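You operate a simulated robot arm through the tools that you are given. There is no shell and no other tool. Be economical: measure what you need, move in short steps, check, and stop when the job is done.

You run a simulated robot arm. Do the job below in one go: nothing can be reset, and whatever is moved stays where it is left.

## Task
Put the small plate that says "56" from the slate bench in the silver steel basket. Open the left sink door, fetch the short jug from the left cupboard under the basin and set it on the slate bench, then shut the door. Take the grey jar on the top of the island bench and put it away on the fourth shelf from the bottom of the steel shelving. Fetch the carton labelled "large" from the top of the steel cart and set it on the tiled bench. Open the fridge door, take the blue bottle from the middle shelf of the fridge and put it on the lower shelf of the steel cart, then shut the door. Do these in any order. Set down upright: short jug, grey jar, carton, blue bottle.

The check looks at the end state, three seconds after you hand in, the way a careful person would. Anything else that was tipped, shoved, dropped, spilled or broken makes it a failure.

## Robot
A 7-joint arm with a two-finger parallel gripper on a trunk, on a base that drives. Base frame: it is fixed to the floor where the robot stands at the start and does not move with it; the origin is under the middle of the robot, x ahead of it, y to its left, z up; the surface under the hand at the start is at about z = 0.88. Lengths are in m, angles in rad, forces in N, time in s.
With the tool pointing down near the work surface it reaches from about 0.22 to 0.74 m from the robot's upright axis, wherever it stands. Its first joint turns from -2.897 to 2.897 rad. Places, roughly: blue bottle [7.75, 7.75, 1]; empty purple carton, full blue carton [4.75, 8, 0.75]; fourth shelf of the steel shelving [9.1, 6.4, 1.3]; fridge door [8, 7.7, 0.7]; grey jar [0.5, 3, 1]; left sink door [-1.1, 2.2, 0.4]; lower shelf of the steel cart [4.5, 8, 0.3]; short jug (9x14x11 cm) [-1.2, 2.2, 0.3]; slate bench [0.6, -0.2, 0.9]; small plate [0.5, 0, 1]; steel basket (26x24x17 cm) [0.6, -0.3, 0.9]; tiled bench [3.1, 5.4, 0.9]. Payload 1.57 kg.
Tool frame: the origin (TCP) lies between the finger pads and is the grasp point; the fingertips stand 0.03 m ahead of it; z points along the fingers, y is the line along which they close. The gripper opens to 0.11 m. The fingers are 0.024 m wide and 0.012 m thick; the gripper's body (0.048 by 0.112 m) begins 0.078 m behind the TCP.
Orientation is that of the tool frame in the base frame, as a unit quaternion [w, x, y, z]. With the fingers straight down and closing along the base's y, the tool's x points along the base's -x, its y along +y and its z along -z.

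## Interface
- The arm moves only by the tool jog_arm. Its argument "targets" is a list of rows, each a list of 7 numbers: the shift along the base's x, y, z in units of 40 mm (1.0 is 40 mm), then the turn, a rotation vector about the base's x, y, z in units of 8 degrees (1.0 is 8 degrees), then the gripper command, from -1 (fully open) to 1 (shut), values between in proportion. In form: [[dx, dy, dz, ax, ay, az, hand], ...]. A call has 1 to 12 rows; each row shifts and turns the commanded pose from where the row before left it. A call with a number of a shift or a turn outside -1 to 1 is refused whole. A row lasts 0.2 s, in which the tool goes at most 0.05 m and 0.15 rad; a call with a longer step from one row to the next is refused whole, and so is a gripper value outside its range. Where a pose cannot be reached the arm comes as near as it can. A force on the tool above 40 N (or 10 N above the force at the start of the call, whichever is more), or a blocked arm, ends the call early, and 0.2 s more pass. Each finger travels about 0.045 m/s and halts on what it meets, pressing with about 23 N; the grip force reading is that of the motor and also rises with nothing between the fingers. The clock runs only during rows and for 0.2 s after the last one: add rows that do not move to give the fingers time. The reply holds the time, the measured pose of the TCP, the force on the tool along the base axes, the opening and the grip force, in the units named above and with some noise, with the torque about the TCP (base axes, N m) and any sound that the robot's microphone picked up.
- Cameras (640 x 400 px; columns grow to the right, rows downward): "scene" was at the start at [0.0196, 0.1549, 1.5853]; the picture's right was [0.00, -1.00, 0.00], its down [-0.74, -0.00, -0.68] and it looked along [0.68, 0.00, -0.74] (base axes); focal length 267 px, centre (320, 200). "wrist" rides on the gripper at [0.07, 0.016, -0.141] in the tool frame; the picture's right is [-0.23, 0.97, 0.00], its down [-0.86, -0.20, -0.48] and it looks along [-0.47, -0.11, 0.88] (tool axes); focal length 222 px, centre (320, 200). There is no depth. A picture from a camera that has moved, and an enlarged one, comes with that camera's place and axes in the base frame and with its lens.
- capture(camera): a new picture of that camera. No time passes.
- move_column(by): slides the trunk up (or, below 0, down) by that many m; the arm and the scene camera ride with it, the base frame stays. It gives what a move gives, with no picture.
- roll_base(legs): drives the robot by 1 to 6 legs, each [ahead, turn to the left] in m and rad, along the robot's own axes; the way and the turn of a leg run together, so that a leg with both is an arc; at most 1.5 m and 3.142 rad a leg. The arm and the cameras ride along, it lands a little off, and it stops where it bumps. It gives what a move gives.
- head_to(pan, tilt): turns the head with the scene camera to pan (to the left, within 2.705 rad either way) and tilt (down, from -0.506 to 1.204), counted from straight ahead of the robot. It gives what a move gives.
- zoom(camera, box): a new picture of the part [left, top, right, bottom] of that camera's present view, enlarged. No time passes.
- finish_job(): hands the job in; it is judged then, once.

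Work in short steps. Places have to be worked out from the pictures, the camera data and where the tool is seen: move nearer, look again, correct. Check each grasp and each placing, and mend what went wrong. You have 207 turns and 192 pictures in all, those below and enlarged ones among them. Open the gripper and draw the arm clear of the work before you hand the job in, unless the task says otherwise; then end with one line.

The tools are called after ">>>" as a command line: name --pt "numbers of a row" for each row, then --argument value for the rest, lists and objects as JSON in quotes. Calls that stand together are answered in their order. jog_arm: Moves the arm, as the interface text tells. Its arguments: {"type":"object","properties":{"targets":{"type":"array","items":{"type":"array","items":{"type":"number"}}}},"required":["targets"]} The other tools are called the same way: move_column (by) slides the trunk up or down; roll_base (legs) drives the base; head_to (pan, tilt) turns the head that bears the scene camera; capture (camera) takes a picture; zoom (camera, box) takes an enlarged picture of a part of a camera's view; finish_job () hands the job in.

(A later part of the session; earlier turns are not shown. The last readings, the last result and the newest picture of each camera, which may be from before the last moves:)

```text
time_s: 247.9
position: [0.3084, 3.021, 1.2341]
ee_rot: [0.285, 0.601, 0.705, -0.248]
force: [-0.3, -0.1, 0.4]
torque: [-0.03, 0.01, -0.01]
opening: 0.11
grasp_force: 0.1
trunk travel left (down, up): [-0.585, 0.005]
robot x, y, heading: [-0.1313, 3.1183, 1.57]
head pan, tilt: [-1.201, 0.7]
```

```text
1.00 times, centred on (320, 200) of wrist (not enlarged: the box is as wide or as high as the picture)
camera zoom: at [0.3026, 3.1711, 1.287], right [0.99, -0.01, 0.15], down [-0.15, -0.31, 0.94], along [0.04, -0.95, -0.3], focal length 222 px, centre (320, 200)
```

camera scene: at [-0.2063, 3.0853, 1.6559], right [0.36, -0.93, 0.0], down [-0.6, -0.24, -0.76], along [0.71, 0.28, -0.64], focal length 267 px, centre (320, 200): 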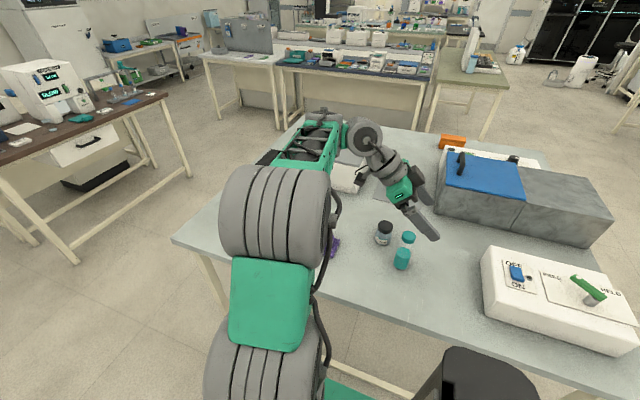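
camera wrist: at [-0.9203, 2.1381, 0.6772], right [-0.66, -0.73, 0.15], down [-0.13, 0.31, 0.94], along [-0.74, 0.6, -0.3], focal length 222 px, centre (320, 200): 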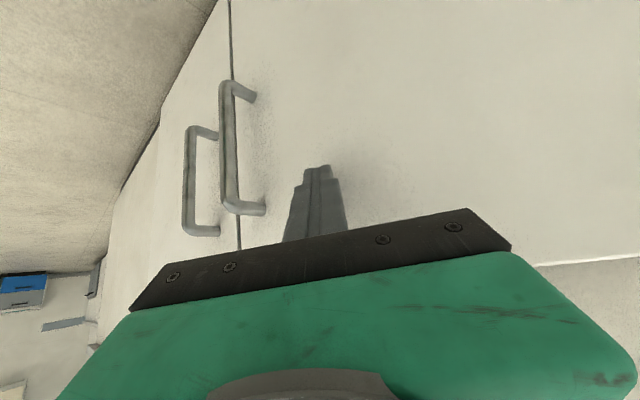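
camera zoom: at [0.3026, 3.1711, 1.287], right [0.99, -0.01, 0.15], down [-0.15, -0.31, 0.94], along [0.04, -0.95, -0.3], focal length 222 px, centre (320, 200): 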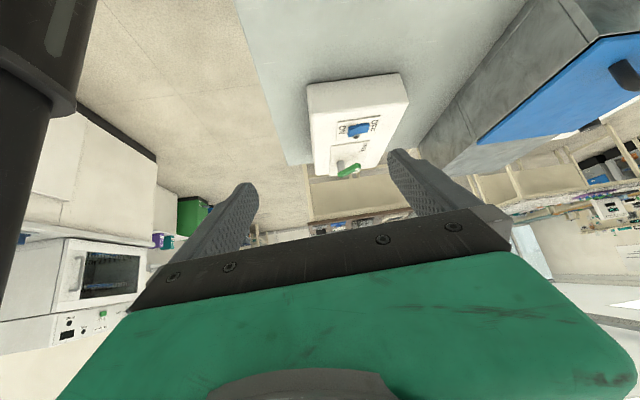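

The grey jar ("Corzane") is at about (0.494, 3.11), 6 cm wide and ~8.5 cm tall; a teal jar stands at (0.405, 3.03). I'll shift the base 8 cm closer for reach.

>>> roll_base --legs '[[0, -0.3], [0.28, 0], [0, 0.3], [-0.24, 0]]'

>>> jog_arm --pt "0 0.8 0 0 0 0 -0.5" --pt "0.3 0.9 0 0 0 0 -0.5" --pt "0.7 0.7 0 0 0 0 -0.5" --pt "0.8 0.3 0 0 0 0 -0.5" --pt "0 0 0 0 0 0 -0.5"

>>> capture --camera "wrist"

>>> capture --camera "scene"

```text
time_s: 253.2
position: [0.39, 3.0492, 1.2349]
ee_rot: [0.284, 0.601, 0.705, -0.246]
force: [0.2, -0.4, 0.1]
torque: [-0.03, -0.03, 0.0]
opening: 0.1103
grasp_force: 0.1
trunk travel left (down, up): [-0.585, 0.005]
robot x, y, heading: [-0.0469, 3.1406, 1.571]
head pan, tilt: [-1.201, 0.7]
```

```text
time_s: 254.4
position: [0.4456, 3.1486, 1.2016]
ee_rot: [0.284, 0.601, 0.705, -0.247]
force: [1.0, 0.4, 0.4]
torque: [-0.01, 0.01, 0.02]
opening: 0.0822
grasp_force: 0.0
out of reach, approached as far as the arm can: row 3, 4
trunk travel left (down, up): [-0.585, 0.005]
robot x, y, heading: [-0.0499, 3.1437, 1.57]
head pan, tilt: [-1.201, 0.7]
```

```text
105 pictures are left
camera wrist: at [0.4405, 3.2997, 1.2539], right [0.99, -0.01, 0.15], down [-0.15, -0.31, 0.94], along [0.04, -0.95, -0.3], focal length 222 px, centre (320, 200)
```

wrist: 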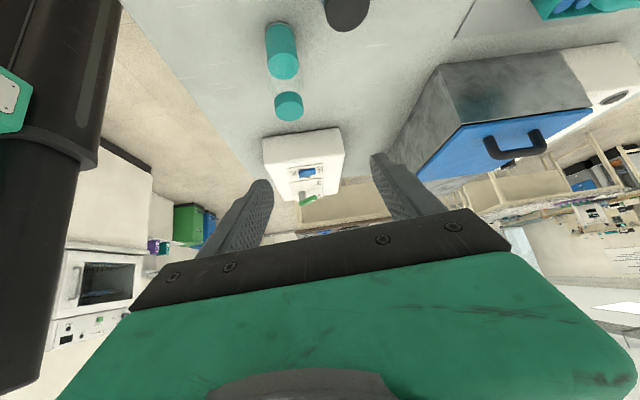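

```text
104 pictures are left
camera scene: at [-0.1249, 3.1155, 1.6559], right [0.36, -0.93, 0.0], down [-0.6, -0.23, -0.77], along [0.71, 0.28, -0.64], focal length 267 px, centre (320, 200)
```

scene: 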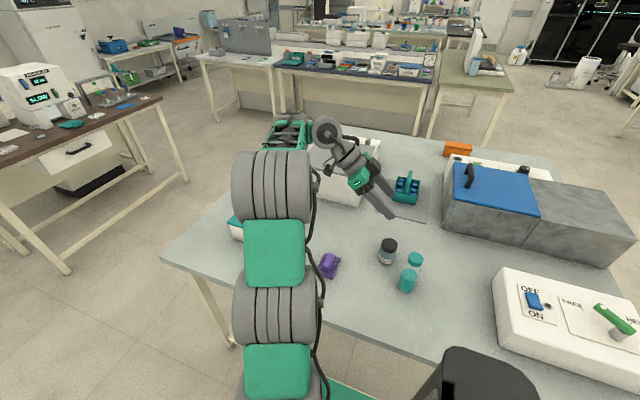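

Lower toward a pre-grasp behind the jar and look again.

>>> jog_arm --pt "0 0.3 -0.8 0 0 0 -0.5" --pt "0 0.3 -0.8 0 0 0 -0.5" --pt "0.3 0.3 -0.8 0 0 0 -0.5" --pt "0.4 0.1 -0.8 0 0 0 -0.5" --pt "0.3 0 -0.6 0 0 0 -0.5" --pt "0 0 0 0 0 0 -0.5"

>>> capture --camera "wrist"

```text
time_s: 255.8
position: [0.4868, 3.1892, 1.0499]
ee_rot: [0.284, 0.601, 0.705, -0.247]
force: [0.2, -0.9, -0.2]
torque: [-0.02, 0.03, -0.02]
opening: 0.0823
grasp_force: 0.0
trunk travel left (down, up): [-0.585, 0.005]
robot x, y, heading: [-0.0516, 3.1444, 1.573]
head pan, tilt: [-1.201, 0.7]
```

```text
103 pictures are left
camera wrist: at [0.4807, 3.3407, 1.1021], right [0.99, -0.01, 0.15], down [-0.15, -0.31, 0.94], along [0.04, -0.95, -0.3], focal length 222 px, centre (320, 200)
```

wrist: 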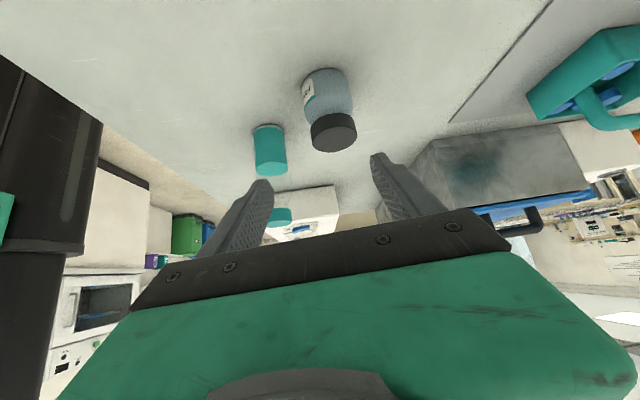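

Jar centre refined: (0.52, 3.117), base ≈0.875, top ≈0.955. Moving in along the tool axis.

>>> jog_arm --pt "0.4 0 -0.7 0 0 0 -0.5" --pt "0.38 0 -0.7 0 0 0 -0.5" --pt "0.03 -0.58 -0.56 0 0 0 -0.5" --pt "0.03 -0.58 -0.56 0 0 0 -0.5" --pt "0.03 -0.56 -0.56 0 0 0 -0.5" --pt "0 0 0 0 0 0 -0.5"

>>> capture --camera "wrist"

```text
time_s: 257.2
position: [0.5213, 3.1201, 0.9261]
ee_rot: [0.285, 0.602, 0.704, -0.248]
force: [0.5, 0.3, -0.6]
torque: [0.04, 0.03, 0.0]
opening: 0.0826
grasp_force: 0.1
trunk travel left (down, up): [-0.585, 0.005]
robot x, y, heading: [-0.0495, 3.1436, 1.573]
head pan, tilt: [-1.201, 0.7]
```

```text
102 pictures are left
camera wrist: at [0.5161, 3.2708, 0.979], right [0.99, -0.01, 0.15], down [-0.15, -0.3, 0.94], along [0.04, -0.95, -0.3], focal length 222 px, centre (320, 200)
```

wrist: 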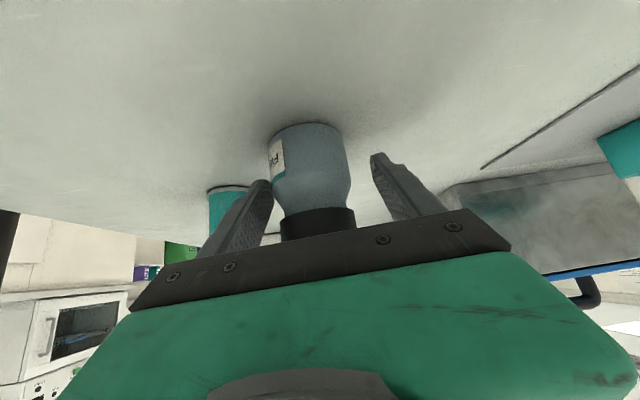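

Jar is slightly toward the left finger; shift 8 mm and close.

>>> jog_arm --pt "-0.2 0 0 0 0 0 -0.5" --pt "0 0 0 0 0 0 0" --pt "0 0 0 0 0 0 0.4" --pt "0 0 0 0 0 0 0.4" --pt "0 0 0 0 0 0 0.4"

>>> capture --camera "wrist"

```text
time_s: 258.4
position: [0.5146, 3.1204, 0.9261]
ee_rot: [0.285, 0.6, 0.705, -0.247]
force: [0.1, 0.2, -0.2]
torque: [-0.01, 0.02, 0.02]
opening: 0.0579
grasp_force: 23.7
trunk travel left (down, up): [-0.585, 0.005]
robot x, y, heading: [-0.0498, 3.1469, 1.573]
head pan, tilt: [-1.201, 0.7]
```

```text
101 pictures are left
camera wrist: at [0.5079, 3.2712, 0.9793], right [0.99, -0.01, 0.15], down [-0.15, -0.3, 0.94], along [0.04, -0.95, -0.3], focal length 222 px, centre (320, 200)
```

wrist: 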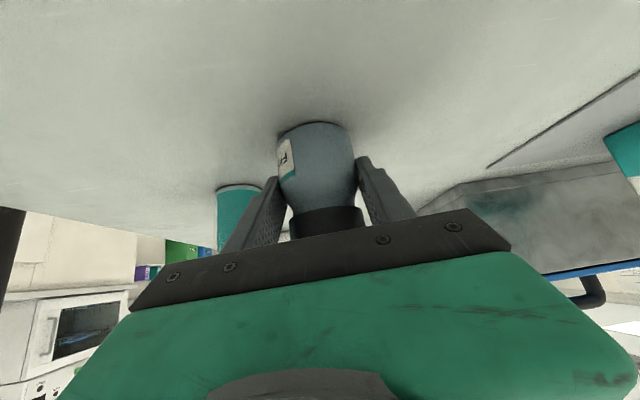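

Gripped at 0.058. Lift, retract, and drive up the aisle to look at the way to the shelving.

>>> jog_arm --pt "0 0 0.5 0 0 0 0.5" --pt "0 0 1 0 0 0 0.5" --pt "-0.2 0 1 0 0 0 0.5" --pt "-0.4 0 1 0 0 0 0.5" --pt "-0.5 0 1 0 0 0 0.5" --pt "-0.6 0 1 0 0 0 0.5" --pt "-0.7 0 1 0 0 0 0.5" --pt "-0.9 0 0.5 0 0 0 0.5" --pt "-0.9 0 0 0 0 0 0.5"

>>> roll_base --legs '[[0, 0.25], [0.95, 0], [0, -0.25], [0.5, 0]]'

>>> head_to --pan -0.9 --tilt 0.35

>>> capture --camera "scene"

>>> head_to --pan 0.3 --tilt 0.35

>>> capture --camera "scene"

```text
time_s: 260.4
position: [0.3447, 3.1199, 1.207]
ee_rot: [0.284, 0.602, 0.705, -0.247]
force: [0.2, 0.4, -0.1]
torque: [0.05, 0.04, 0.0]
opening: 0.0573
grasp_force: 22.7
trunk travel left (down, up): [-0.585, 0.005]
robot x, y, heading: [-0.0467, 3.1457, 1.577]
head pan, tilt: [-1.201, 0.7]
```

```text
time_s: 269.6
position: [0.1094, 4.5421, 1.206]
ee_rot: [0.284, 0.603, 0.703, -0.249]
force: [0.4, -0.4, 0.0]
torque: [-0.02, 0.02, -0.01]
opening: 0.0569
grasp_force: 22.4
trunk travel left (down, up): [-0.585, 0.005]
robot x, y, heading: [-0.2857, 4.5662, 1.571]
head pan, tilt: [-1.201, 0.7]
```

```text
time_s: 270.5
position: [0.1091, 4.5417, 1.2061]
ee_rot: [0.283, 0.603, 0.703, -0.248]
force: [0.3, -0.5, 0.3]
torque: [0.0, -0.02, -0.01]
opening: 0.0571
grasp_force: 23.4
trunk travel left (down, up): [-0.585, 0.005]
robot x, y, heading: [-0.2843, 4.571, 1.562]
head pan, tilt: [-0.901, 0.351]
```

```text
100 pictures are left
camera scene: at [-0.3665, 4.5665, 1.6872], right [0.62, -0.79, 0.0], down [-0.27, -0.21, -0.94], along [0.74, 0.58, -0.34], focal length 267 px, centre (320, 200)
```

scene: 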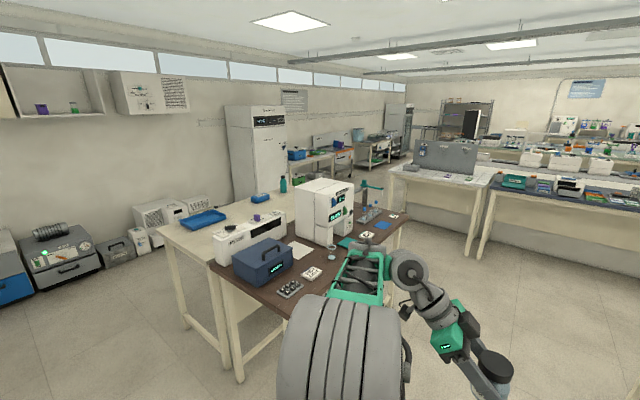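

```text
time_s: 271.9
position: [0.109, 4.5409, 1.2064]
ee_rot: [0.284, 0.603, 0.703, -0.249]
force: [0.4, -0.5, -0.4]
torque: [-0.01, 0.04, 0.01]
opening: 0.0569
grasp_force: 22.3
trunk travel left (down, up): [-0.585, 0.005]
robot x, y, heading: [-0.2818, 4.5702, 1.567]
head pan, tilt: [0.3, 0.351]
```

```text
99 pictures are left
camera scene: at [-0.4669, 4.5981, 1.6873], right [0.96, 0.29, 0.0], down [0.1, -0.33, -0.94], along [-0.27, 0.9, -0.34], focal length 267 px, centre (320, 200)
```

scene: 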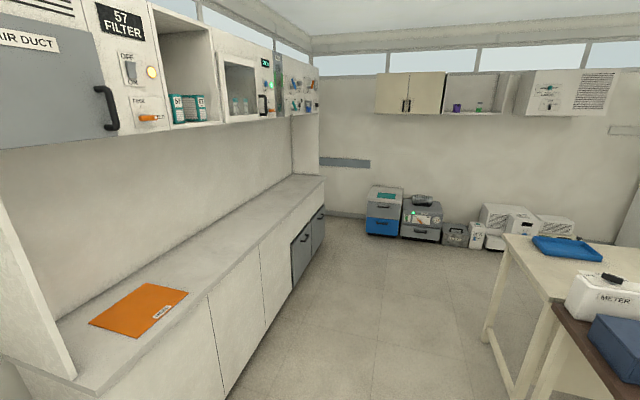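

I'll head east along y≈4.55 between the island and the brown bench, to about x=2.0, and look again.

>>> roll_base --legs '[[0, -1.567], [1.2, 0], [1.1, 0]]'

>>> head_to --pan 0.6 --tilt 0.35

>>> capture --camera "scene"

>>> head_to --pan 1.6 --tilt 0.45

>>> capture --camera "scene"

```text
time_s: 287.0
position: [1.9981, 4.1848, 1.2072]
ee_rot: [0.026, 0.923, 0.073, -0.377]
force: [0.1, 0.3, -1.3]
torque: [-0.02, 0.0, 0.02]
opening: 0.057
grasp_force: 22.9
trunk travel left (down, up): [-0.585, 0.005]
robot x, y, heading: [2.0245, 4.5813, 0.002]
head pan, tilt: [0.3, 0.351]
```

```text
time_s: 287.8
position: [1.9969, 4.185, 1.2065]
ee_rot: [0.026, 0.923, 0.073, -0.376]
force: [0.6, -0.9, -0.7]
torque: [0.02, 0.03, 0.01]
opening: 0.0569
grasp_force: 22.9
trunk travel left (down, up): [-0.585, 0.005]
robot x, y, heading: [2.0209, 4.5825, 0.003]
head pan, tilt: [0.6, 0.351]
```

```text
98 pictures are left
camera scene: at [2.0392, 4.7872, 1.6873], right [0.57, -0.82, 0.0], down [-0.28, -0.19, -0.94], along [0.77, 0.53, -0.34], focal length 267 px, centre (320, 200)
```

scene: 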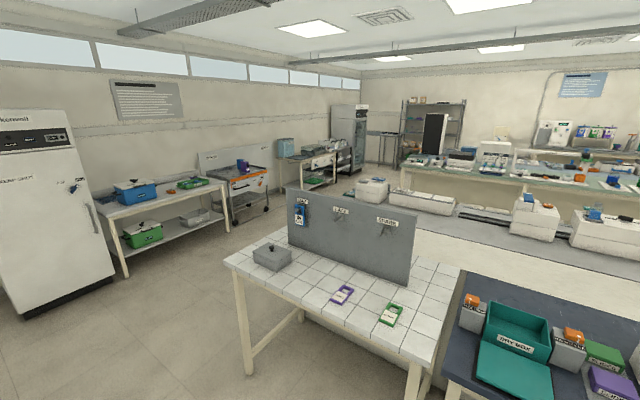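

```text
time_s: 289.1
position: [1.9975, 4.1855, 1.2069]
ee_rot: [0.026, 0.923, 0.073, -0.376]
force: [0.8, -0.2, 0.0]
torque: [0.0, 0.01, 0.0]
opening: 0.0572
grasp_force: 22.9
trunk travel left (down, up): [-0.585, 0.005]
robot x, y, heading: [2.0207, 4.5843, 0.005]
head pan, tilt: [1.6, 0.45]
```

```text
97 pictures are left
camera scene: at [1.9596, 4.8265, 1.6781], right [1.0, 0.03, 0.0], down [0.01, -0.43, -0.9], along [-0.03, 0.9, -0.44], focal length 267 px, centre (320, 200)
```

scene: 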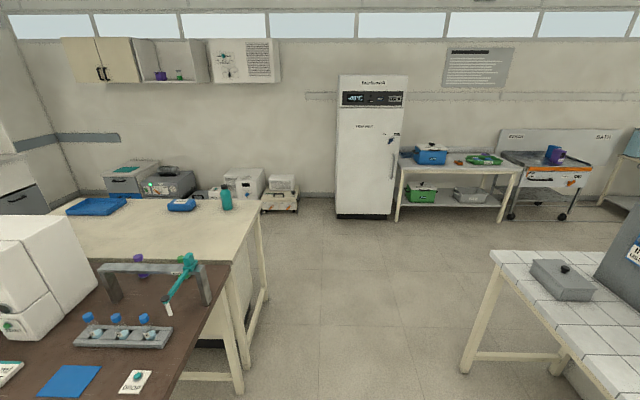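

The corridor along y≈6.8 to the east looks clear. Driving north past the tiled bench, then east.

>>> roll_base --legs '[[0, 1.5], [1.15, 0], [1.05, 0], [0, -1.5], [1.5, 0], [1.5, 0]]'

>>> head_to --pan 0.0 --tilt 0.3

>>> capture --camera "scene"

>>> head_to --pan 0.8 --tilt 0.45

>>> capture --camera "scene"

```text
time_s: 321.4
position: [5.1474, 6.384, 1.206]
ee_rot: [0.024, 0.924, 0.069, -0.376]
force: [0.5, -0.2, -1.0]
torque: [0.0, -0.02, 0.02]
opening: 0.0568
grasp_force: 22.9
trunk travel left (down, up): [-0.585, 0.005]
robot x, y, heading: [5.1709, 6.7804, -0.006]
head pan, tilt: [1.6, 0.45]
```

```text
time_s: 323.1
position: [5.1468, 6.3842, 1.2068]
ee_rot: [0.024, 0.924, 0.069, -0.376]
force: [-0.5, 0.1, -0.6]
torque: [-0.02, 0.01, 0.0]
opening: 0.0568
grasp_force: 23.1
trunk travel left (down, up): [-0.585, 0.005]
robot x, y, heading: [5.1764, 6.7809, -0.005]
head pan, tilt: [0.0, 0.3]
```

```text
96 pictures are left
camera scene: at [5.2089, 6.9334, 1.692], right [0.0, -1.0, 0.0], down [-0.3, 0.0, -0.96], along [0.96, 0.0, -0.3], focal length 267 px, centre (320, 200)
```

scene: 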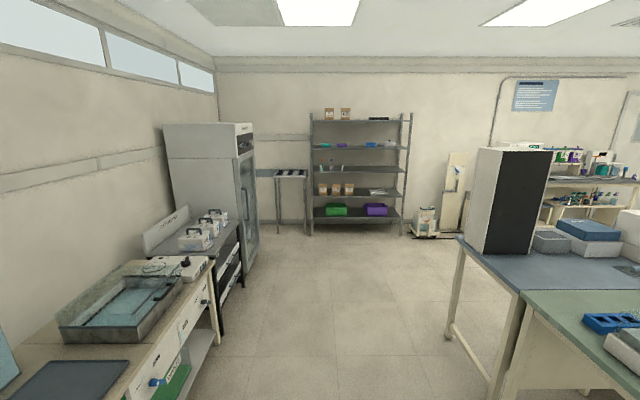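

```text
time_s: 324.2
position: [5.1473, 6.3851, 1.2068]
ee_rot: [0.024, 0.924, 0.069, -0.376]
force: [0.1, -0.2, 0.1]
torque: [0.03, -0.02, -0.01]
opening: 0.0568
grasp_force: 23.4
trunk travel left (down, up): [-0.585, 0.005]
robot x, y, heading: [5.1739, 6.7781, -0.008]
head pan, tilt: [0.799, 0.45]
```

```text
95 pictures are left
camera scene: at [5.18, 6.9993, 1.6781], right [0.71, -0.7, 0.0], down [-0.3, -0.31, -0.9], along [0.63, 0.64, -0.43], focal length 267 px, centre (320, 200)
```

scene: 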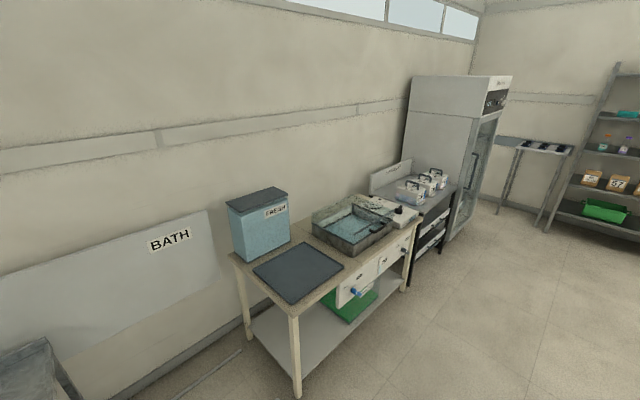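

>>> head_to --pan 0.0 --tilt 0.2

>>> zoom --camera "scene" --box '[290, 100, 430, 250]'

```text
time_s: 325.3
position: [5.1469, 6.3832, 1.2063]
ee_rot: [0.024, 0.923, 0.07, -0.377]
force: [-0.2, -1.0, 0.1]
torque: [-0.02, 0.03, 0.02]
opening: 0.0568
grasp_force: 23.1
trunk travel left (down, up): [-0.585, 0.005]
robot x, y, heading: [5.1754, 6.7798, -0.01]
head pan, tilt: [0.0, 0.201]
```

```text
2.67 times, centred on (360, 175) of scene
camera zoom: at [5.2087, 6.9334, 1.7013], right [0.0, -1.0, 0.0], down [-0.2, 0.0, -0.98], along [0.98, 0.0, -0.2], focal length 711 px, centre (213, 267)
```

zoom: 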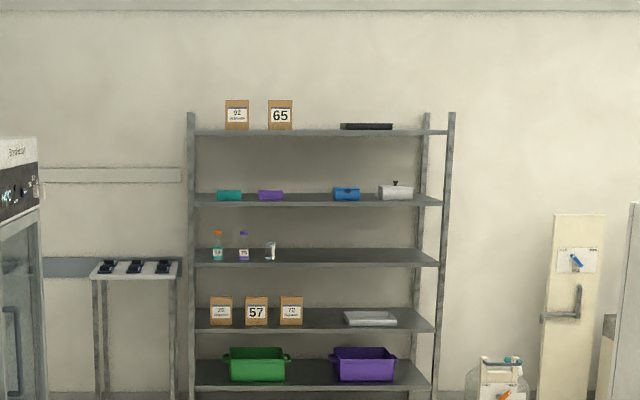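

The fourth shelf is at z≈1.29, front edge x≈8.9, with a 25 cm gap around y≈6.42. I'll drive there and end with heading −x so that the tool points at the shelving.

>>> roll_base --legs '[[1.03, 0], [1.0, 0], [0, -0.67], [1.22, 0], [0, -2.46]]'

>>> head_to --pan -2.4 --tilt 0.4

>>> capture --camera "scene"

>>> capture --camera "wrist"

```text
time_s: 348.9
position: [8.1926, 6.3926, 1.2058]
ee_rot: [0.376, -0.076, 0.923, 0.027]
force: [0.0, -0.3, -0.1]
torque: [0.01, -0.02, -0.03]
opening: 0.0569
grasp_force: 23.2
trunk travel left (down, up): [-0.585, 0.005]
robot x, y, heading: [8.1696, 5.9974, -3.134]
head pan, tilt: [0.0, 0.201]
```

```text
time_s: 351.1
position: [8.1915, 6.3932, 1.206]
ee_rot: [0.376, -0.076, 0.923, 0.027]
force: [0.1, 0.2, -0.6]
torque: [0.01, 0.02, -0.01]
opening: 0.0567
grasp_force: 22.6
trunk travel left (down, up): [-0.585, 0.005]
robot x, y, heading: [8.1696, 5.9949, -3.138]
head pan, tilt: [-2.4, 0.4]
```

```text
93 pictures are left
camera scene: at [8.2988, 5.908, 1.6828], right [0.68, -0.73, 0.0], down [-0.28, -0.27, -0.92], along [0.67, 0.63, -0.39], focal length 267 px, centre (320, 200)
```

scene: 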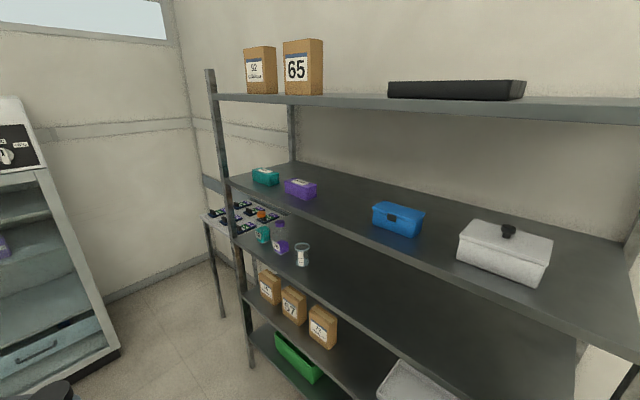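

```text
92 pictures are left
camera wrist: at [8.0436, 6.3874, 1.2597], right [0.0, 0.99, 0.15], down [0.31, -0.15, 0.94], along [0.95, 0.04, -0.3], focal length 222 px, centre (320, 200)
```

wrist: 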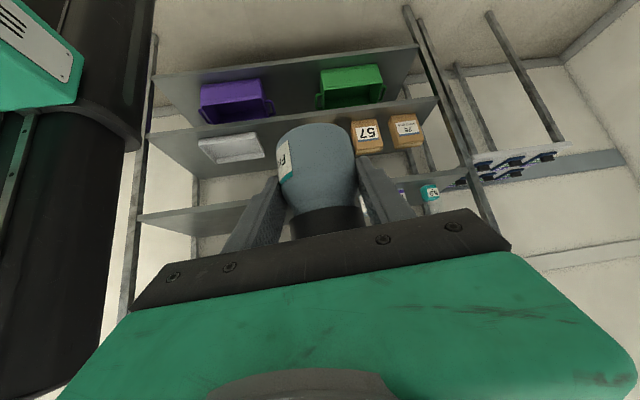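

Gap on the fourth shelf is y≈6.29–6.57, front edge x≈8.84. First raise the jar above shelf height here, then reverse closer.

>>> jog_arm --pt "0 0 0.8 0 0 0 0.5" --pt "0 0 0.8 0 0 0 0.5" --pt "0 0 0.8 0 0 0 0.5" --pt "0 0 0.8 0 0 0 0.5" --pt "0 0 0.8 0 0 0 0.5" --pt "0 0 0.9 0 0 0 0.5" --pt "0 0 0 0 0 0 0.5"

>>> roll_base --legs '[[-0.25, 0]]'

>>> capture --camera "wrist"

>>> capture --camera "scene"

```text
time_s: 352.7
position: [8.2062, 6.3921, 1.2482]
ee_rot: [0.376, -0.076, 0.923, 0.026]
force: [0.3, 0.2, -0.9]
torque: [-0.04, 0.0, -0.02]
opening: 0.0569
grasp_force: 22.7
out of reach, approached as far as the arm can: row 2, 3, 4, 5, 6
trunk travel left (down, up): [-0.585, 0.005]
robot x, y, heading: [8.1733, 6.0001, -3.135]
head pan, tilt: [-2.4, 0.4]
```

```text
time_s: 354.5
position: [8.4592, 6.393, 1.2479]
ee_rot: [0.375, -0.077, 0.923, 0.027]
force: [0.0, 0.9, -1.5]
torque: [0.0, 0.0, -0.04]
opening: 0.057
grasp_force: 23.0
trunk travel left (down, up): [-0.585, 0.005]
robot x, y, heading: [8.4192, 5.9984, -3.132]
head pan, tilt: [-2.4, 0.4]
```

```text
91 pictures are left
camera wrist: at [8.3105, 6.387, 1.3014], right [0.0, 0.99, 0.15], down [0.31, -0.15, 0.94], along [0.95, 0.04, -0.3], focal length 222 px, centre (320, 200)
```

wrist: 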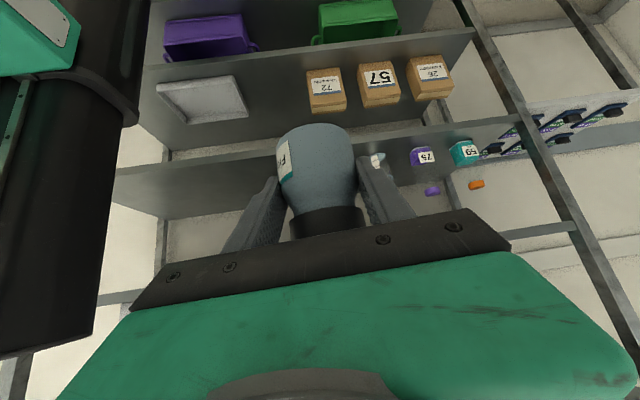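

```text
90 pictures are left
camera scene: at [8.5527, 5.9102, 1.6827], right [0.68, -0.73, 0.0], down [-0.29, -0.27, -0.92], along [0.67, 0.63, -0.39], focal length 267 px, centre (320, 200)
```

scene: 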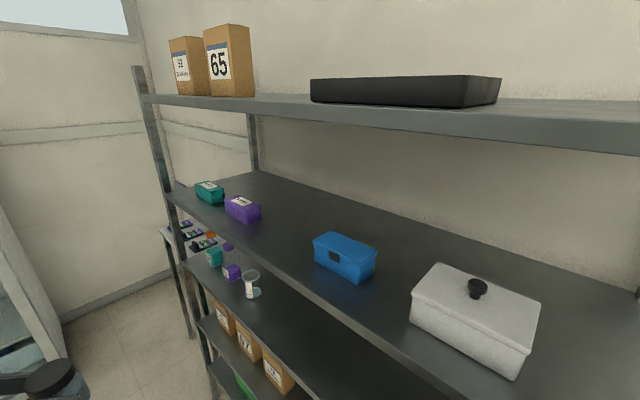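

At this lateral posture the arm can't lift higher than 1.25. I'll yaw the tool so it points along the arm (outward), and see whether that allows the needed height.

>>> jog_arm --pt "0 0 0 0 0 0.95 0.5" --pt "0 0 0 0 0 0.95 0.5" --pt "0 0 0 0 0 0.95 0.5" --pt "0 0 0 0 0 0.95 0.5" --pt "0 0 0 0 0 0.95 0.5" --pt "0 0 0 0 0 0.95 0.5" --pt "0 0 0 0 0 0.95 0.5" --pt "0 0 0 0 0 0.95 0.5" --pt "0 0 0 0 0 0.95 0.5" --pt "0 0 0 0 0 0.95 0.5" --pt "0 0 0 0 0 0.95 0.5" --pt "0 0 0 0 0 0.8 0.5"

>>> jog_arm --pt "0 0 0.6 0 0 0 0.5" --pt "0 0.3 0.6 0 0 0 0.5" --pt "0 0.3 0.6 0 0 0 0.5" --pt "0 0.3 0.6 0 0 0 0.5" --pt "0 0.3 0.6 0 0 0 0.5" --pt "0 0.3 0.6 0 0 0 0.5" --pt "0 0 0 0 0 0 0.5"

>>> capture --camera "wrist"

```text
time_s: 357.1
position: [8.4576, 6.3943, 1.2481]
ee_rot: [-0.246, 0.707, -0.598, -0.286]
force: [0.7, -0.1, -0.6]
torque: [-0.01, 0.01, -0.02]
opening: 0.0569
grasp_force: 23.0
trunk travel left (down, up): [-0.585, 0.005]
robot x, y, heading: [8.4226, 5.9984, -3.13]
head pan, tilt: [-2.4, 0.4]
```

```text
time_s: 358.7
position: [8.4594, 6.4542, 1.3927]
ee_rot: [-0.247, 0.707, -0.598, -0.286]
force: [1.0, 0.6, -0.6]
torque: [-0.04, -0.03, -0.02]
opening: 0.0567
grasp_force: 23.3
trunk travel left (down, up): [-0.585, 0.005]
robot x, y, heading: [8.4261, 6.0001, -3.132]
head pan, tilt: [-2.4, 0.4]
```

```text
89 pictures are left
camera wrist: at [8.4674, 6.3054, 1.4454], right [-0.99, 0.0, 0.15], down [0.15, 0.31, 0.94], along [-0.04, 0.95, -0.3], focal length 222 px, centre (320, 200)
```

wrist: 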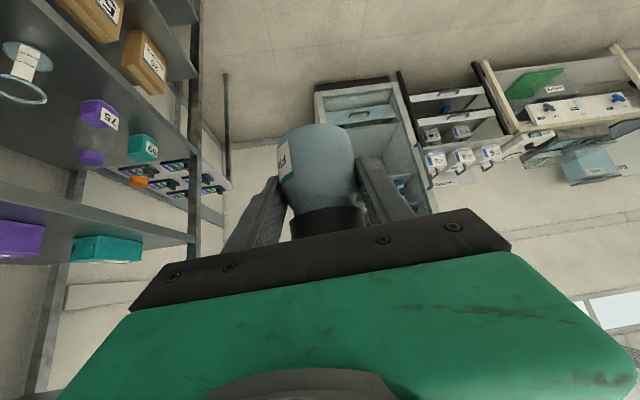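

That works: z 1.39 with the tool pointing outward. Now I'll reposition so the arm faces the shelf: away from it, turn right, and come alongside.

>>> roll_base --legs '[[0.3, 0], [0, -1.98], [0.5, 0], [0, 0.41]]'

>>> head_to --pan -1.5 --tilt 0.4

>>> capture --camera "scene"

>>> capture --camera "wrist"

```text
time_s: 369.3
position: [8.763, 6.4252, 1.3916]
ee_rot: [0.376, -0.081, 0.923, 0.029]
force: [0.3, 0.7, -0.5]
torque: [-0.01, 0.01, 0.0]
opening: 0.0567
grasp_force: 23.2
trunk travel left (down, up): [-0.585, 0.005]
robot x, y, heading: [8.3106, 6.4517, 1.596]
head pan, tilt: [-2.4, 0.4]
```

```text
time_s: 370.5
position: [8.7629, 6.4254, 1.3924]
ee_rot: [0.376, -0.081, 0.923, 0.029]
force: [0.0, -0.2, -0.1]
torque: [0.01, 0.02, 0.0]
opening: 0.0569
grasp_force: 22.7
trunk travel left (down, up): [-0.585, 0.005]
robot x, y, heading: [8.3098, 6.4564, 1.59]
head pan, tilt: [-1.499, 0.4]
```

```text
88 pictures are left
camera scene: at [8.2487, 6.4025, 1.6828], right [0.09, -1.0, 0.0], down [-0.39, -0.04, -0.92], along [0.92, 0.08, -0.39], focal length 267 px, centre (320, 200)
```

scene: 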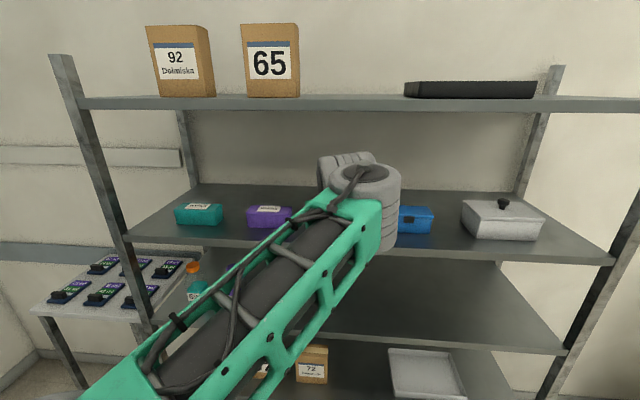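

```text
87 pictures are left
camera wrist: at [8.6142, 6.4176, 1.4451], right [-0.01, 0.99, 0.15], down [0.31, -0.14, 0.94], along [0.95, 0.05, -0.3], focal length 222 px, centre (320, 200)
```

wrist: 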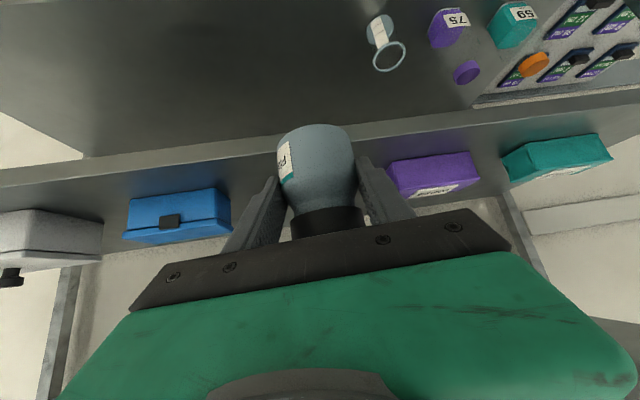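

Aligned with the gap. Extending 0.18 m over the shelf, then checking.

>>> jog_arm --pt "0.75 0.02 0 0 0 0 0.5" --pt "0.75 0.02 0 0 0 0 0.5" --pt "0.75 0.02 0 0 0 0 0.5" --pt "0.75 0.02 0 0 0 0 0.5" --pt "0.75 0.02 0 0 0 0 0.5" --pt "0.75 0.02 0 0 0 0 0.5" --pt "0 0 0 0 0 0 0.5"

>>> capture --camera "wrist"

>>> capture --camera "scene"

```text
time_s: 372.1
position: [8.9432, 6.4296, 1.3922]
ee_rot: [0.376, -0.082, 0.923, 0.029]
force: [0.5, -0.6, -0.2]
torque: [0.01, 0.0, -0.01]
opening: 0.057
grasp_force: 23.5
trunk travel left (down, up): [-0.585, 0.005]
robot x, y, heading: [8.3119, 6.4577, 1.595]
head pan, tilt: [-1.499, 0.4]
```

```text
86 pictures are left
camera wrist: at [8.7941, 6.4222, 1.4452], right [-0.01, 0.99, 0.15], down [0.31, -0.14, 0.94], along [0.95, 0.05, -0.3], focal length 222 px, centre (320, 200)
```

wrist: 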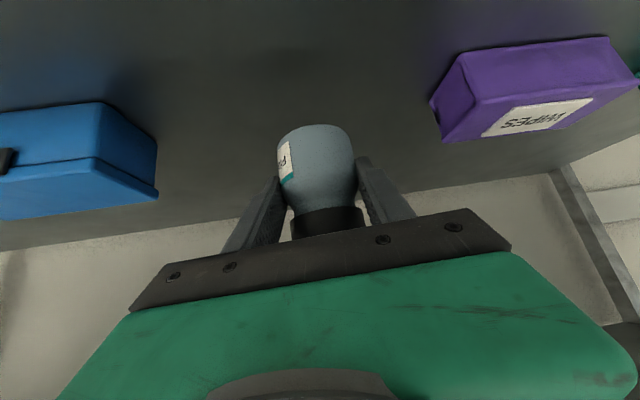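

```text
85 pictures are left
camera scene: at [8.2484, 6.4027, 1.6828], right [0.09, -1.0, 0.0], down [-0.39, -0.04, -0.92], along [0.92, 0.08, -0.39], focal length 267 px, centre (320, 200)
```

scene: 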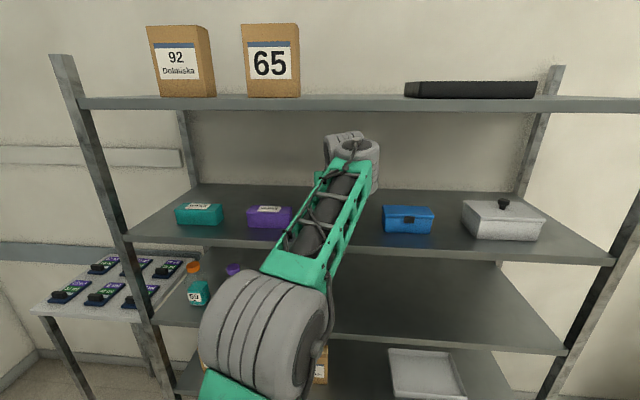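

Plenty of room on both sides. Lowering slowly to touch.

>>> jog_arm --pt "0 0 -0.35 0 0 0 0.5" --pt "0 0 -0.35 0 0 0 0.5" --pt "0 0 -0.15 0 0 0 0.5" --pt "0 0 -0.1 0 0 0 0.5" --pt "0 0 0 0 0 0 0.5"

```text
time_s: 373.3
position: [8.9419, 6.4297, 1.3535]
ee_rot: [0.375, -0.081, 0.923, 0.029]
force: [0.3, 0.2, -0.5]
torque: [-0.01, 0.03, 0.0]
opening: 0.0567
grasp_force: 22.2
trunk travel left (down, up): [-0.585, 0.005]
robot x, y, heading: [8.31, 6.4582, 1.589]
head pan, tilt: [-1.499, 0.4]
```

>>> jog_arm --pt "0 0 -0.12 0 0 0 0.5" --pt "0 0 -0.12 0 0 0 0.5" --pt "0 0 -0.12 0 0 0 0.5" --pt "0 0 -0.1 0 0 0 0.5" --pt "0 0 0 0 0 0 0.5"

>>> capture --camera "wrist"

```text
time_s: 374.5
position: [8.9405, 6.4294, 1.3375]
ee_rot: [0.378, -0.082, 0.922, 0.028]
force: [1.5, -0.1, 22.3]
torque: [0.24, -0.29, -0.11]
opening: 0.0577
grasp_force: 23.3
trunk travel left (down, up): [-0.585, 0.005]
robot x, y, heading: [8.3085, 6.4533, 1.588]
head pan, tilt: [-1.499, 0.4]
```

```text
84 pictures are left
camera wrist: at [8.7925, 6.4225, 1.3906], right [-0.01, 0.99, 0.15], down [0.3, -0.14, 0.94], along [0.95, 0.05, -0.3], focal length 222 px, centre (320, 200)
```

wrist: 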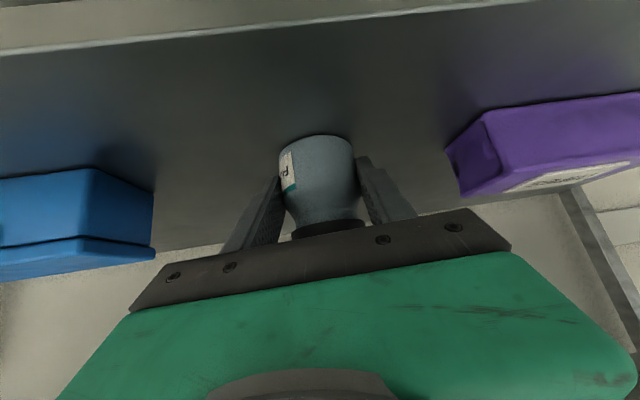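

Touchdown. Ease, release to 0.09, and withdraw along the tool axis.

>>> jog_arm --pt "0 0 0.07 0 0 0 0.5" --pt "0 0 0 0 0 0 0" --pt "0 0 0 0 0 0 -0.4" --pt "0 0 0 0 0 0 -0.7" --pt "0 0 0 0 0 0 -0.7" --pt "-0.5 0 0.5 0 0 0 -0.7" --pt "-0.7 0 0.7 0 0 0 -0.7" --pt "-0.8 0 0.5 0 0 0 -0.7" --pt "-0.9 0 0 0 0 0 -0.7" --pt "-0.9 0 0 0 0 0 -0.7" --pt "-0.9 0 0 0 0 0 -0.7" --pt "-0.9 0 0 0 0 0 -0.7"

>>> capture --camera "wrist"

```text
time_s: 377.1
position: [8.7168, 6.4323, 1.4084]
ee_rot: [0.376, -0.082, 0.923, 0.03]
force: [0.4, 0.5, 0.4]
torque: [0.0, 0.02, -0.03]
opening: 0.0938
grasp_force: 0.0
trunk travel left (down, up): [-0.585, 0.005]
robot x, y, heading: [8.3087, 6.456, 1.592]
head pan, tilt: [-1.499, 0.4]
```

```text
83 pictures are left
camera wrist: at [8.5692, 6.4235, 1.4604], right [-0.01, 0.99, 0.15], down [0.31, -0.14, 0.94], along [0.95, 0.05, -0.3], focal length 222 px, centre (320, 200)
```

wrist: 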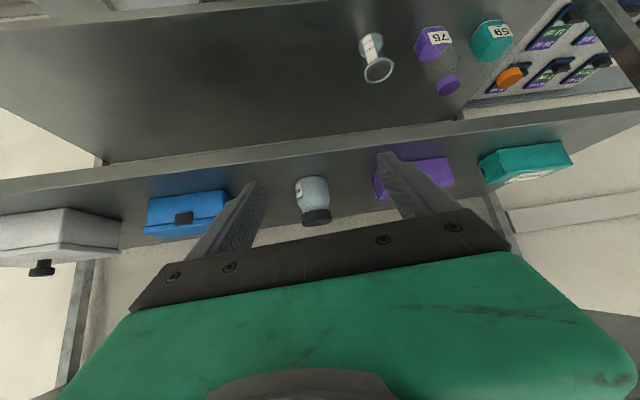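

The jar stands on the fourth shelf. Now look at the fridge ahead (+y).

>>> head_to --pan 0.3 --tilt 0.4

>>> capture --camera "scene"

```text
time_s: 378.9
position: [8.7182, 6.4314, 1.4074]
ee_rot: [0.376, -0.082, 0.923, 0.029]
force: [0.0, -0.5, -0.1]
torque: [-0.04, 0.0, 0.01]
opening: 0.0936
grasp_force: 0.0
trunk travel left (down, up): [-0.585, 0.005]
robot x, y, heading: [8.3076, 6.4584, 1.59]
head pan, tilt: [0.3, 0.4]
```

```text
82 pictures are left
camera scene: at [8.1273, 6.4821, 1.6828], right [0.95, 0.31, 0.0], down [0.12, -0.37, -0.92], along [-0.29, 0.87, -0.39], focal length 267 px, centre (320, 200)
```

scene: 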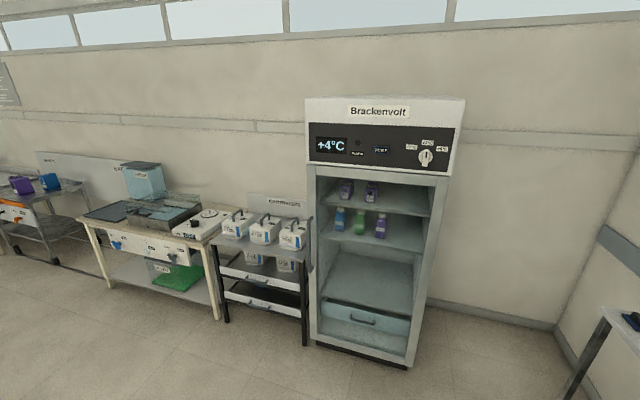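

>>> zoom --camera "scene" --box '[280, 90, 480, 380]'

>>> zoom --camera "scene" --box '[320, 170, 450, 260]'

```text
1.38 times, centred on (380, 235) of scene
camera zoom: at [8.1273, 6.4821, 1.6828], right [0.95, 0.31, 0.0], down [0.12, -0.37, -0.92], along [-0.29, 0.87, -0.39], focal length 368 px, centre (237, 152)
```

zoom: 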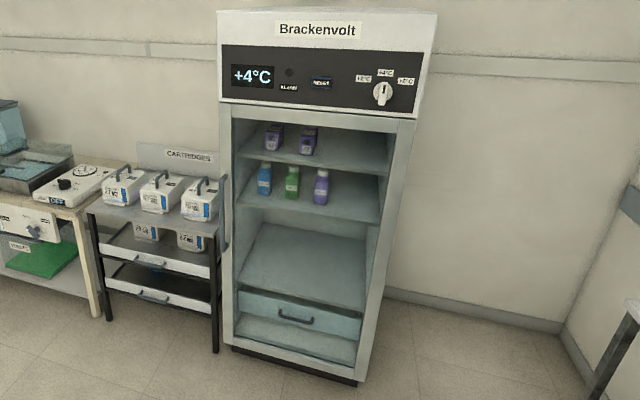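

```text
4.44 times, centred on (385, 215) of scene
camera zoom: at [8.1273, 6.4821, 1.6828], right [0.95, 0.31, 0.0], down [0.12, -0.37, -0.92], along [-0.29, 0.87, -0.39], focal length 1185 px, centre (31, 133)
```

zoom: 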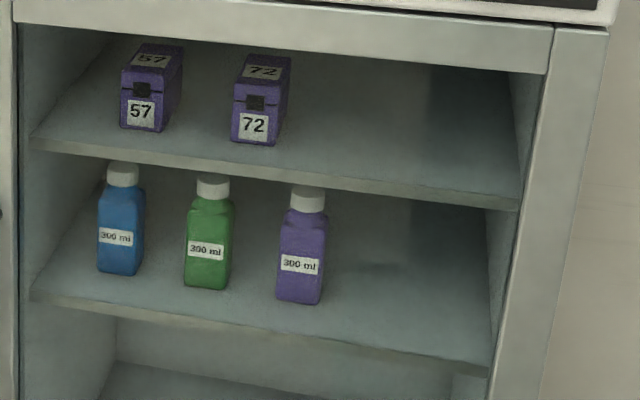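

The glass door has its handle at the left (x≈7.70, z 0.69–1.02), hinge at right (x≈8.29), front plane y≈7.72. The blue bottle is at about (7.80, 7.83) on the middle shelf. I'll drive to (7.5, 7.08) heading −x, arm toward the fridge.

>>> roll_base --legs '[[0, 0.898], [1.02, 0], [0, 0.653]]'

>>> move_column --by -0.4

>>> head_to --pan -1.6 --tilt 0.45

>>> capture --camera "scene"

>>> capture --camera "wrist"

```text
time_s: 388.3
position: [7.5271, 7.4873, 1.4062]
ee_rot: [-0.247, 0.706, -0.6, -0.285]
force: [0.1, -0.2, -0.2]
torque: [0.0, 0.0, -0.02]
opening: 0.0935
grasp_force: 0.0
trunk travel left (down, up): [-0.585, 0.005]
robot x, y, heading: [7.4966, 7.0778, -3.138]
head pan, tilt: [0.3, 0.4]
```

```text
time_s: 392.1
position: [7.5262, 7.487, 1.0079]
ee_rot: [-0.248, 0.705, -0.6, -0.284]
force: [0.2, -0.2, 0.4]
torque: [0.01, 0.02, 0.0]
opening: 0.0935
grasp_force: 0.1
trunk travel left (down, up): [-0.185, 0.405]
robot x, y, heading: [7.4921, 7.0761, -3.136]
head pan, tilt: [0.3, 0.4]
```

```text
time_s: 394.0
position: [7.527, 7.4865, 1.0081]
ee_rot: [-0.247, 0.706, -0.6, -0.285]
force: [1.1, -0.5, 1.0]
torque: [0.02, 0.01, -0.02]
opening: 0.0935
grasp_force: 0.1
trunk travel left (down, up): [-0.185, 0.405]
robot x, y, heading: [7.4945, 7.0771, -3.141]
head pan, tilt: [-1.6, 0.45]
```

```text
79 pictures are left
camera scene: at [7.5577, 7.0156, 1.2781], right [1.0, -0.02, 0.0], down [-0.01, -0.44, -0.9], along [0.02, 0.9, -0.44], focal length 267 px, centre (320, 200)
```

scene: 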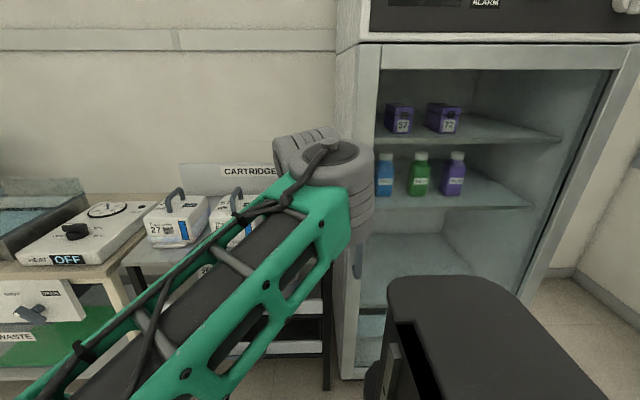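

```text
78 pictures are left
camera wrist: at [7.5341, 7.3385, 1.0602], right [-0.99, 0.01, 0.15], down [0.15, 0.31, 0.94], along [-0.04, 0.95, -0.3], focal length 222 px, centre (320, 200)
```

wrist: 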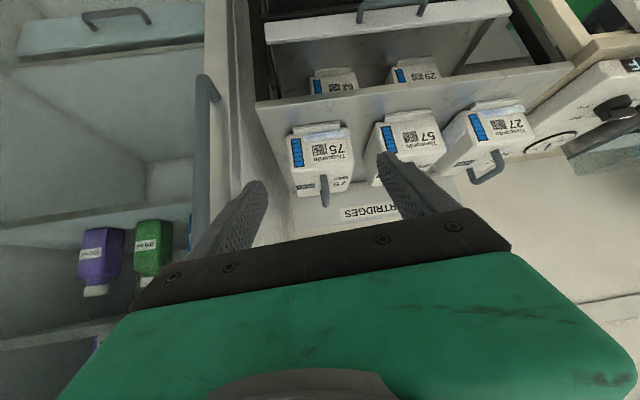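

The bar is at x≈7.697, y≈7.66. Moving to a pre-grasp in front of it.

>>> jog_arm --pt "0.85 0.3 -0.4 0 0 0 -0.4" --pt "0.85 0.4 -0.4 0 0 0 -0.4" --pt "0.85 0.5 -0.4 0 0 0 -0.3" --pt "0.85 0.5 -0.4 0 0 0 -0.3" --pt "0.85 0.6 -0.4 0 0 0 -0.3" --pt "0 0 0 0 0 0 -0.3"

>>> capture --camera "wrist"

```text
time_s: 395.4
position: [7.6955, 7.5785, 0.9314]
ee_rot: [-0.252, 0.707, -0.597, -0.284]
force: [-0.5, 0.7, 0.6]
torque: [0.03, 0.02, 0.0]
opening: 0.0713
grasp_force: 0.1
trunk travel left (down, up): [-0.185, 0.405]
robot x, y, heading: [7.4935, 7.0776, -3.141]
head pan, tilt: [-1.6, 0.45]
```

```text
77 pictures are left
camera wrist: at [7.7024, 7.4309, 0.9844], right [-0.99, 0.0, 0.14], down [0.14, 0.3, 0.94], along [-0.04, 0.95, -0.3], focal length 222 px, centre (320, 200)
```

wrist: 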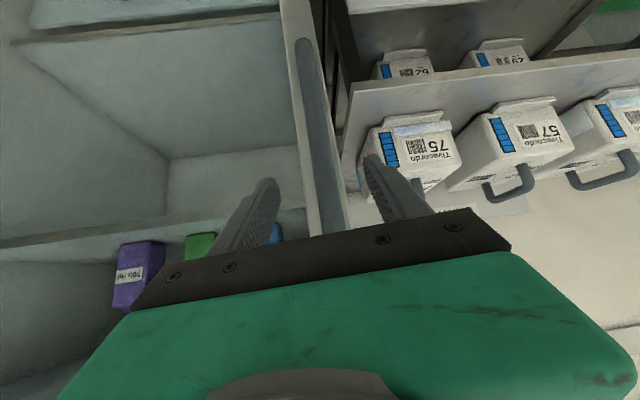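

Bar is centred between the fingers. Move in and close.

>>> jog_arm --pt "0 0.62 -0.55 0 0 0 -0.3" --pt "0 0.62 -0.55 0 0 0 -0.3" --pt "0 0.5 -0.45 0 0 0 -0.3" --pt "0 0 0 0 0 0 0.2" --pt "0 0 0 0 0 0 0.7" --pt "0 0 0 0 0 0 0.7" --pt "0 0 0 0 0 0 0.7"

>>> capture --camera "wrist"

```text
time_s: 397.0
position: [7.6942, 7.6466, 0.8637]
ee_rot: [-0.245, 0.707, -0.599, -0.285]
force: [-15.9, -27.1, -10.2]
torque: [2.39, 1.32, 0.18]
opening: 0.0448
grasp_force: 15.9
trunk travel left (down, up): [-0.185, 0.405]
robot x, y, heading: [7.4964, 7.0759, -3.134]
head pan, tilt: [-1.6, 0.45]
```

```text
76 pictures are left
camera wrist: at [7.7021, 7.4986, 0.9175], right [-0.99, 0.0, 0.15], down [0.15, 0.31, 0.94], along [-0.04, 0.95, -0.3], focal length 222 px, centre (320, 200)
```

wrist: 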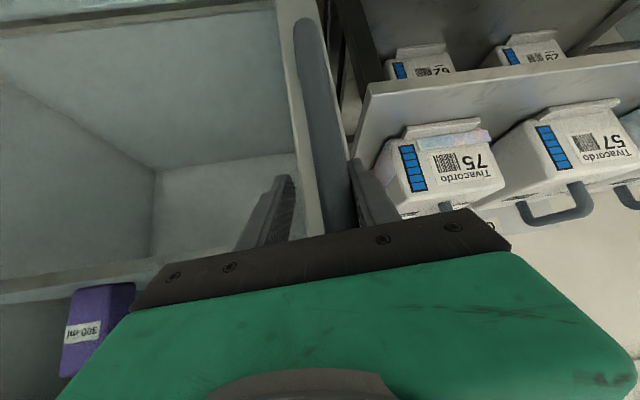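

The tips press the door and the bar sits toward the −x finger. Back off 8 mm, shift −x 10 mm, and close.

>>> jog_arm --pt "0 -0.25 0.1 0 0 0 0" --pt "-0.25 0 0 0 0 0 0.2" --pt "0 0 0 0 0 0 0.8" --pt "0 0 0 0 0 0 0.8" --pt "0 0 0 0 0 0 0.8" --pt "0 0 0 0 0 0 0.8"

>>> zoom --camera "wrist" --box '[220, 60, 420, 260]'

```text
time_s: 398.4
position: [7.6838, 7.6379, 0.8694]
ee_rot: [-0.248, 0.707, -0.598, -0.285]
force: [-22.6, -8.5, 3.3]
torque: [-0.65, 0.83, 0.04]
opening: 0.0221
grasp_force: 34.7
trunk travel left (down, up): [-0.185, 0.405]
robot x, y, heading: [7.4947, 7.0814, -3.137]
head pan, tilt: [-1.6, 0.45]
```

```text
2.00 times, centred on (320, 160) of wrist
camera zoom: at [7.6916, 7.4899, 0.9225], right [-0.99, 0.0, 0.15], down [0.14, 0.31, 0.94], along [-0.04, 0.95, -0.3], focal length 444 px, centre (320, 280)
```

zoom: 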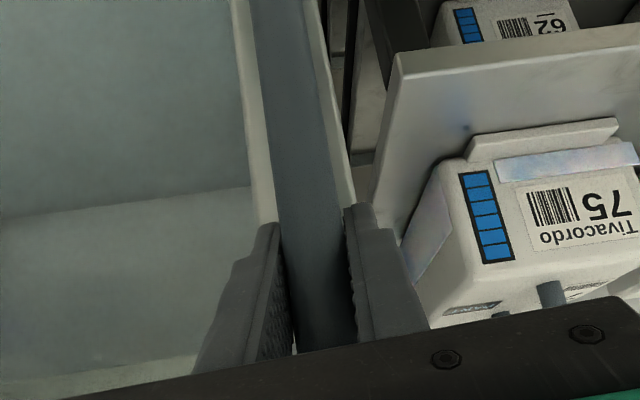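

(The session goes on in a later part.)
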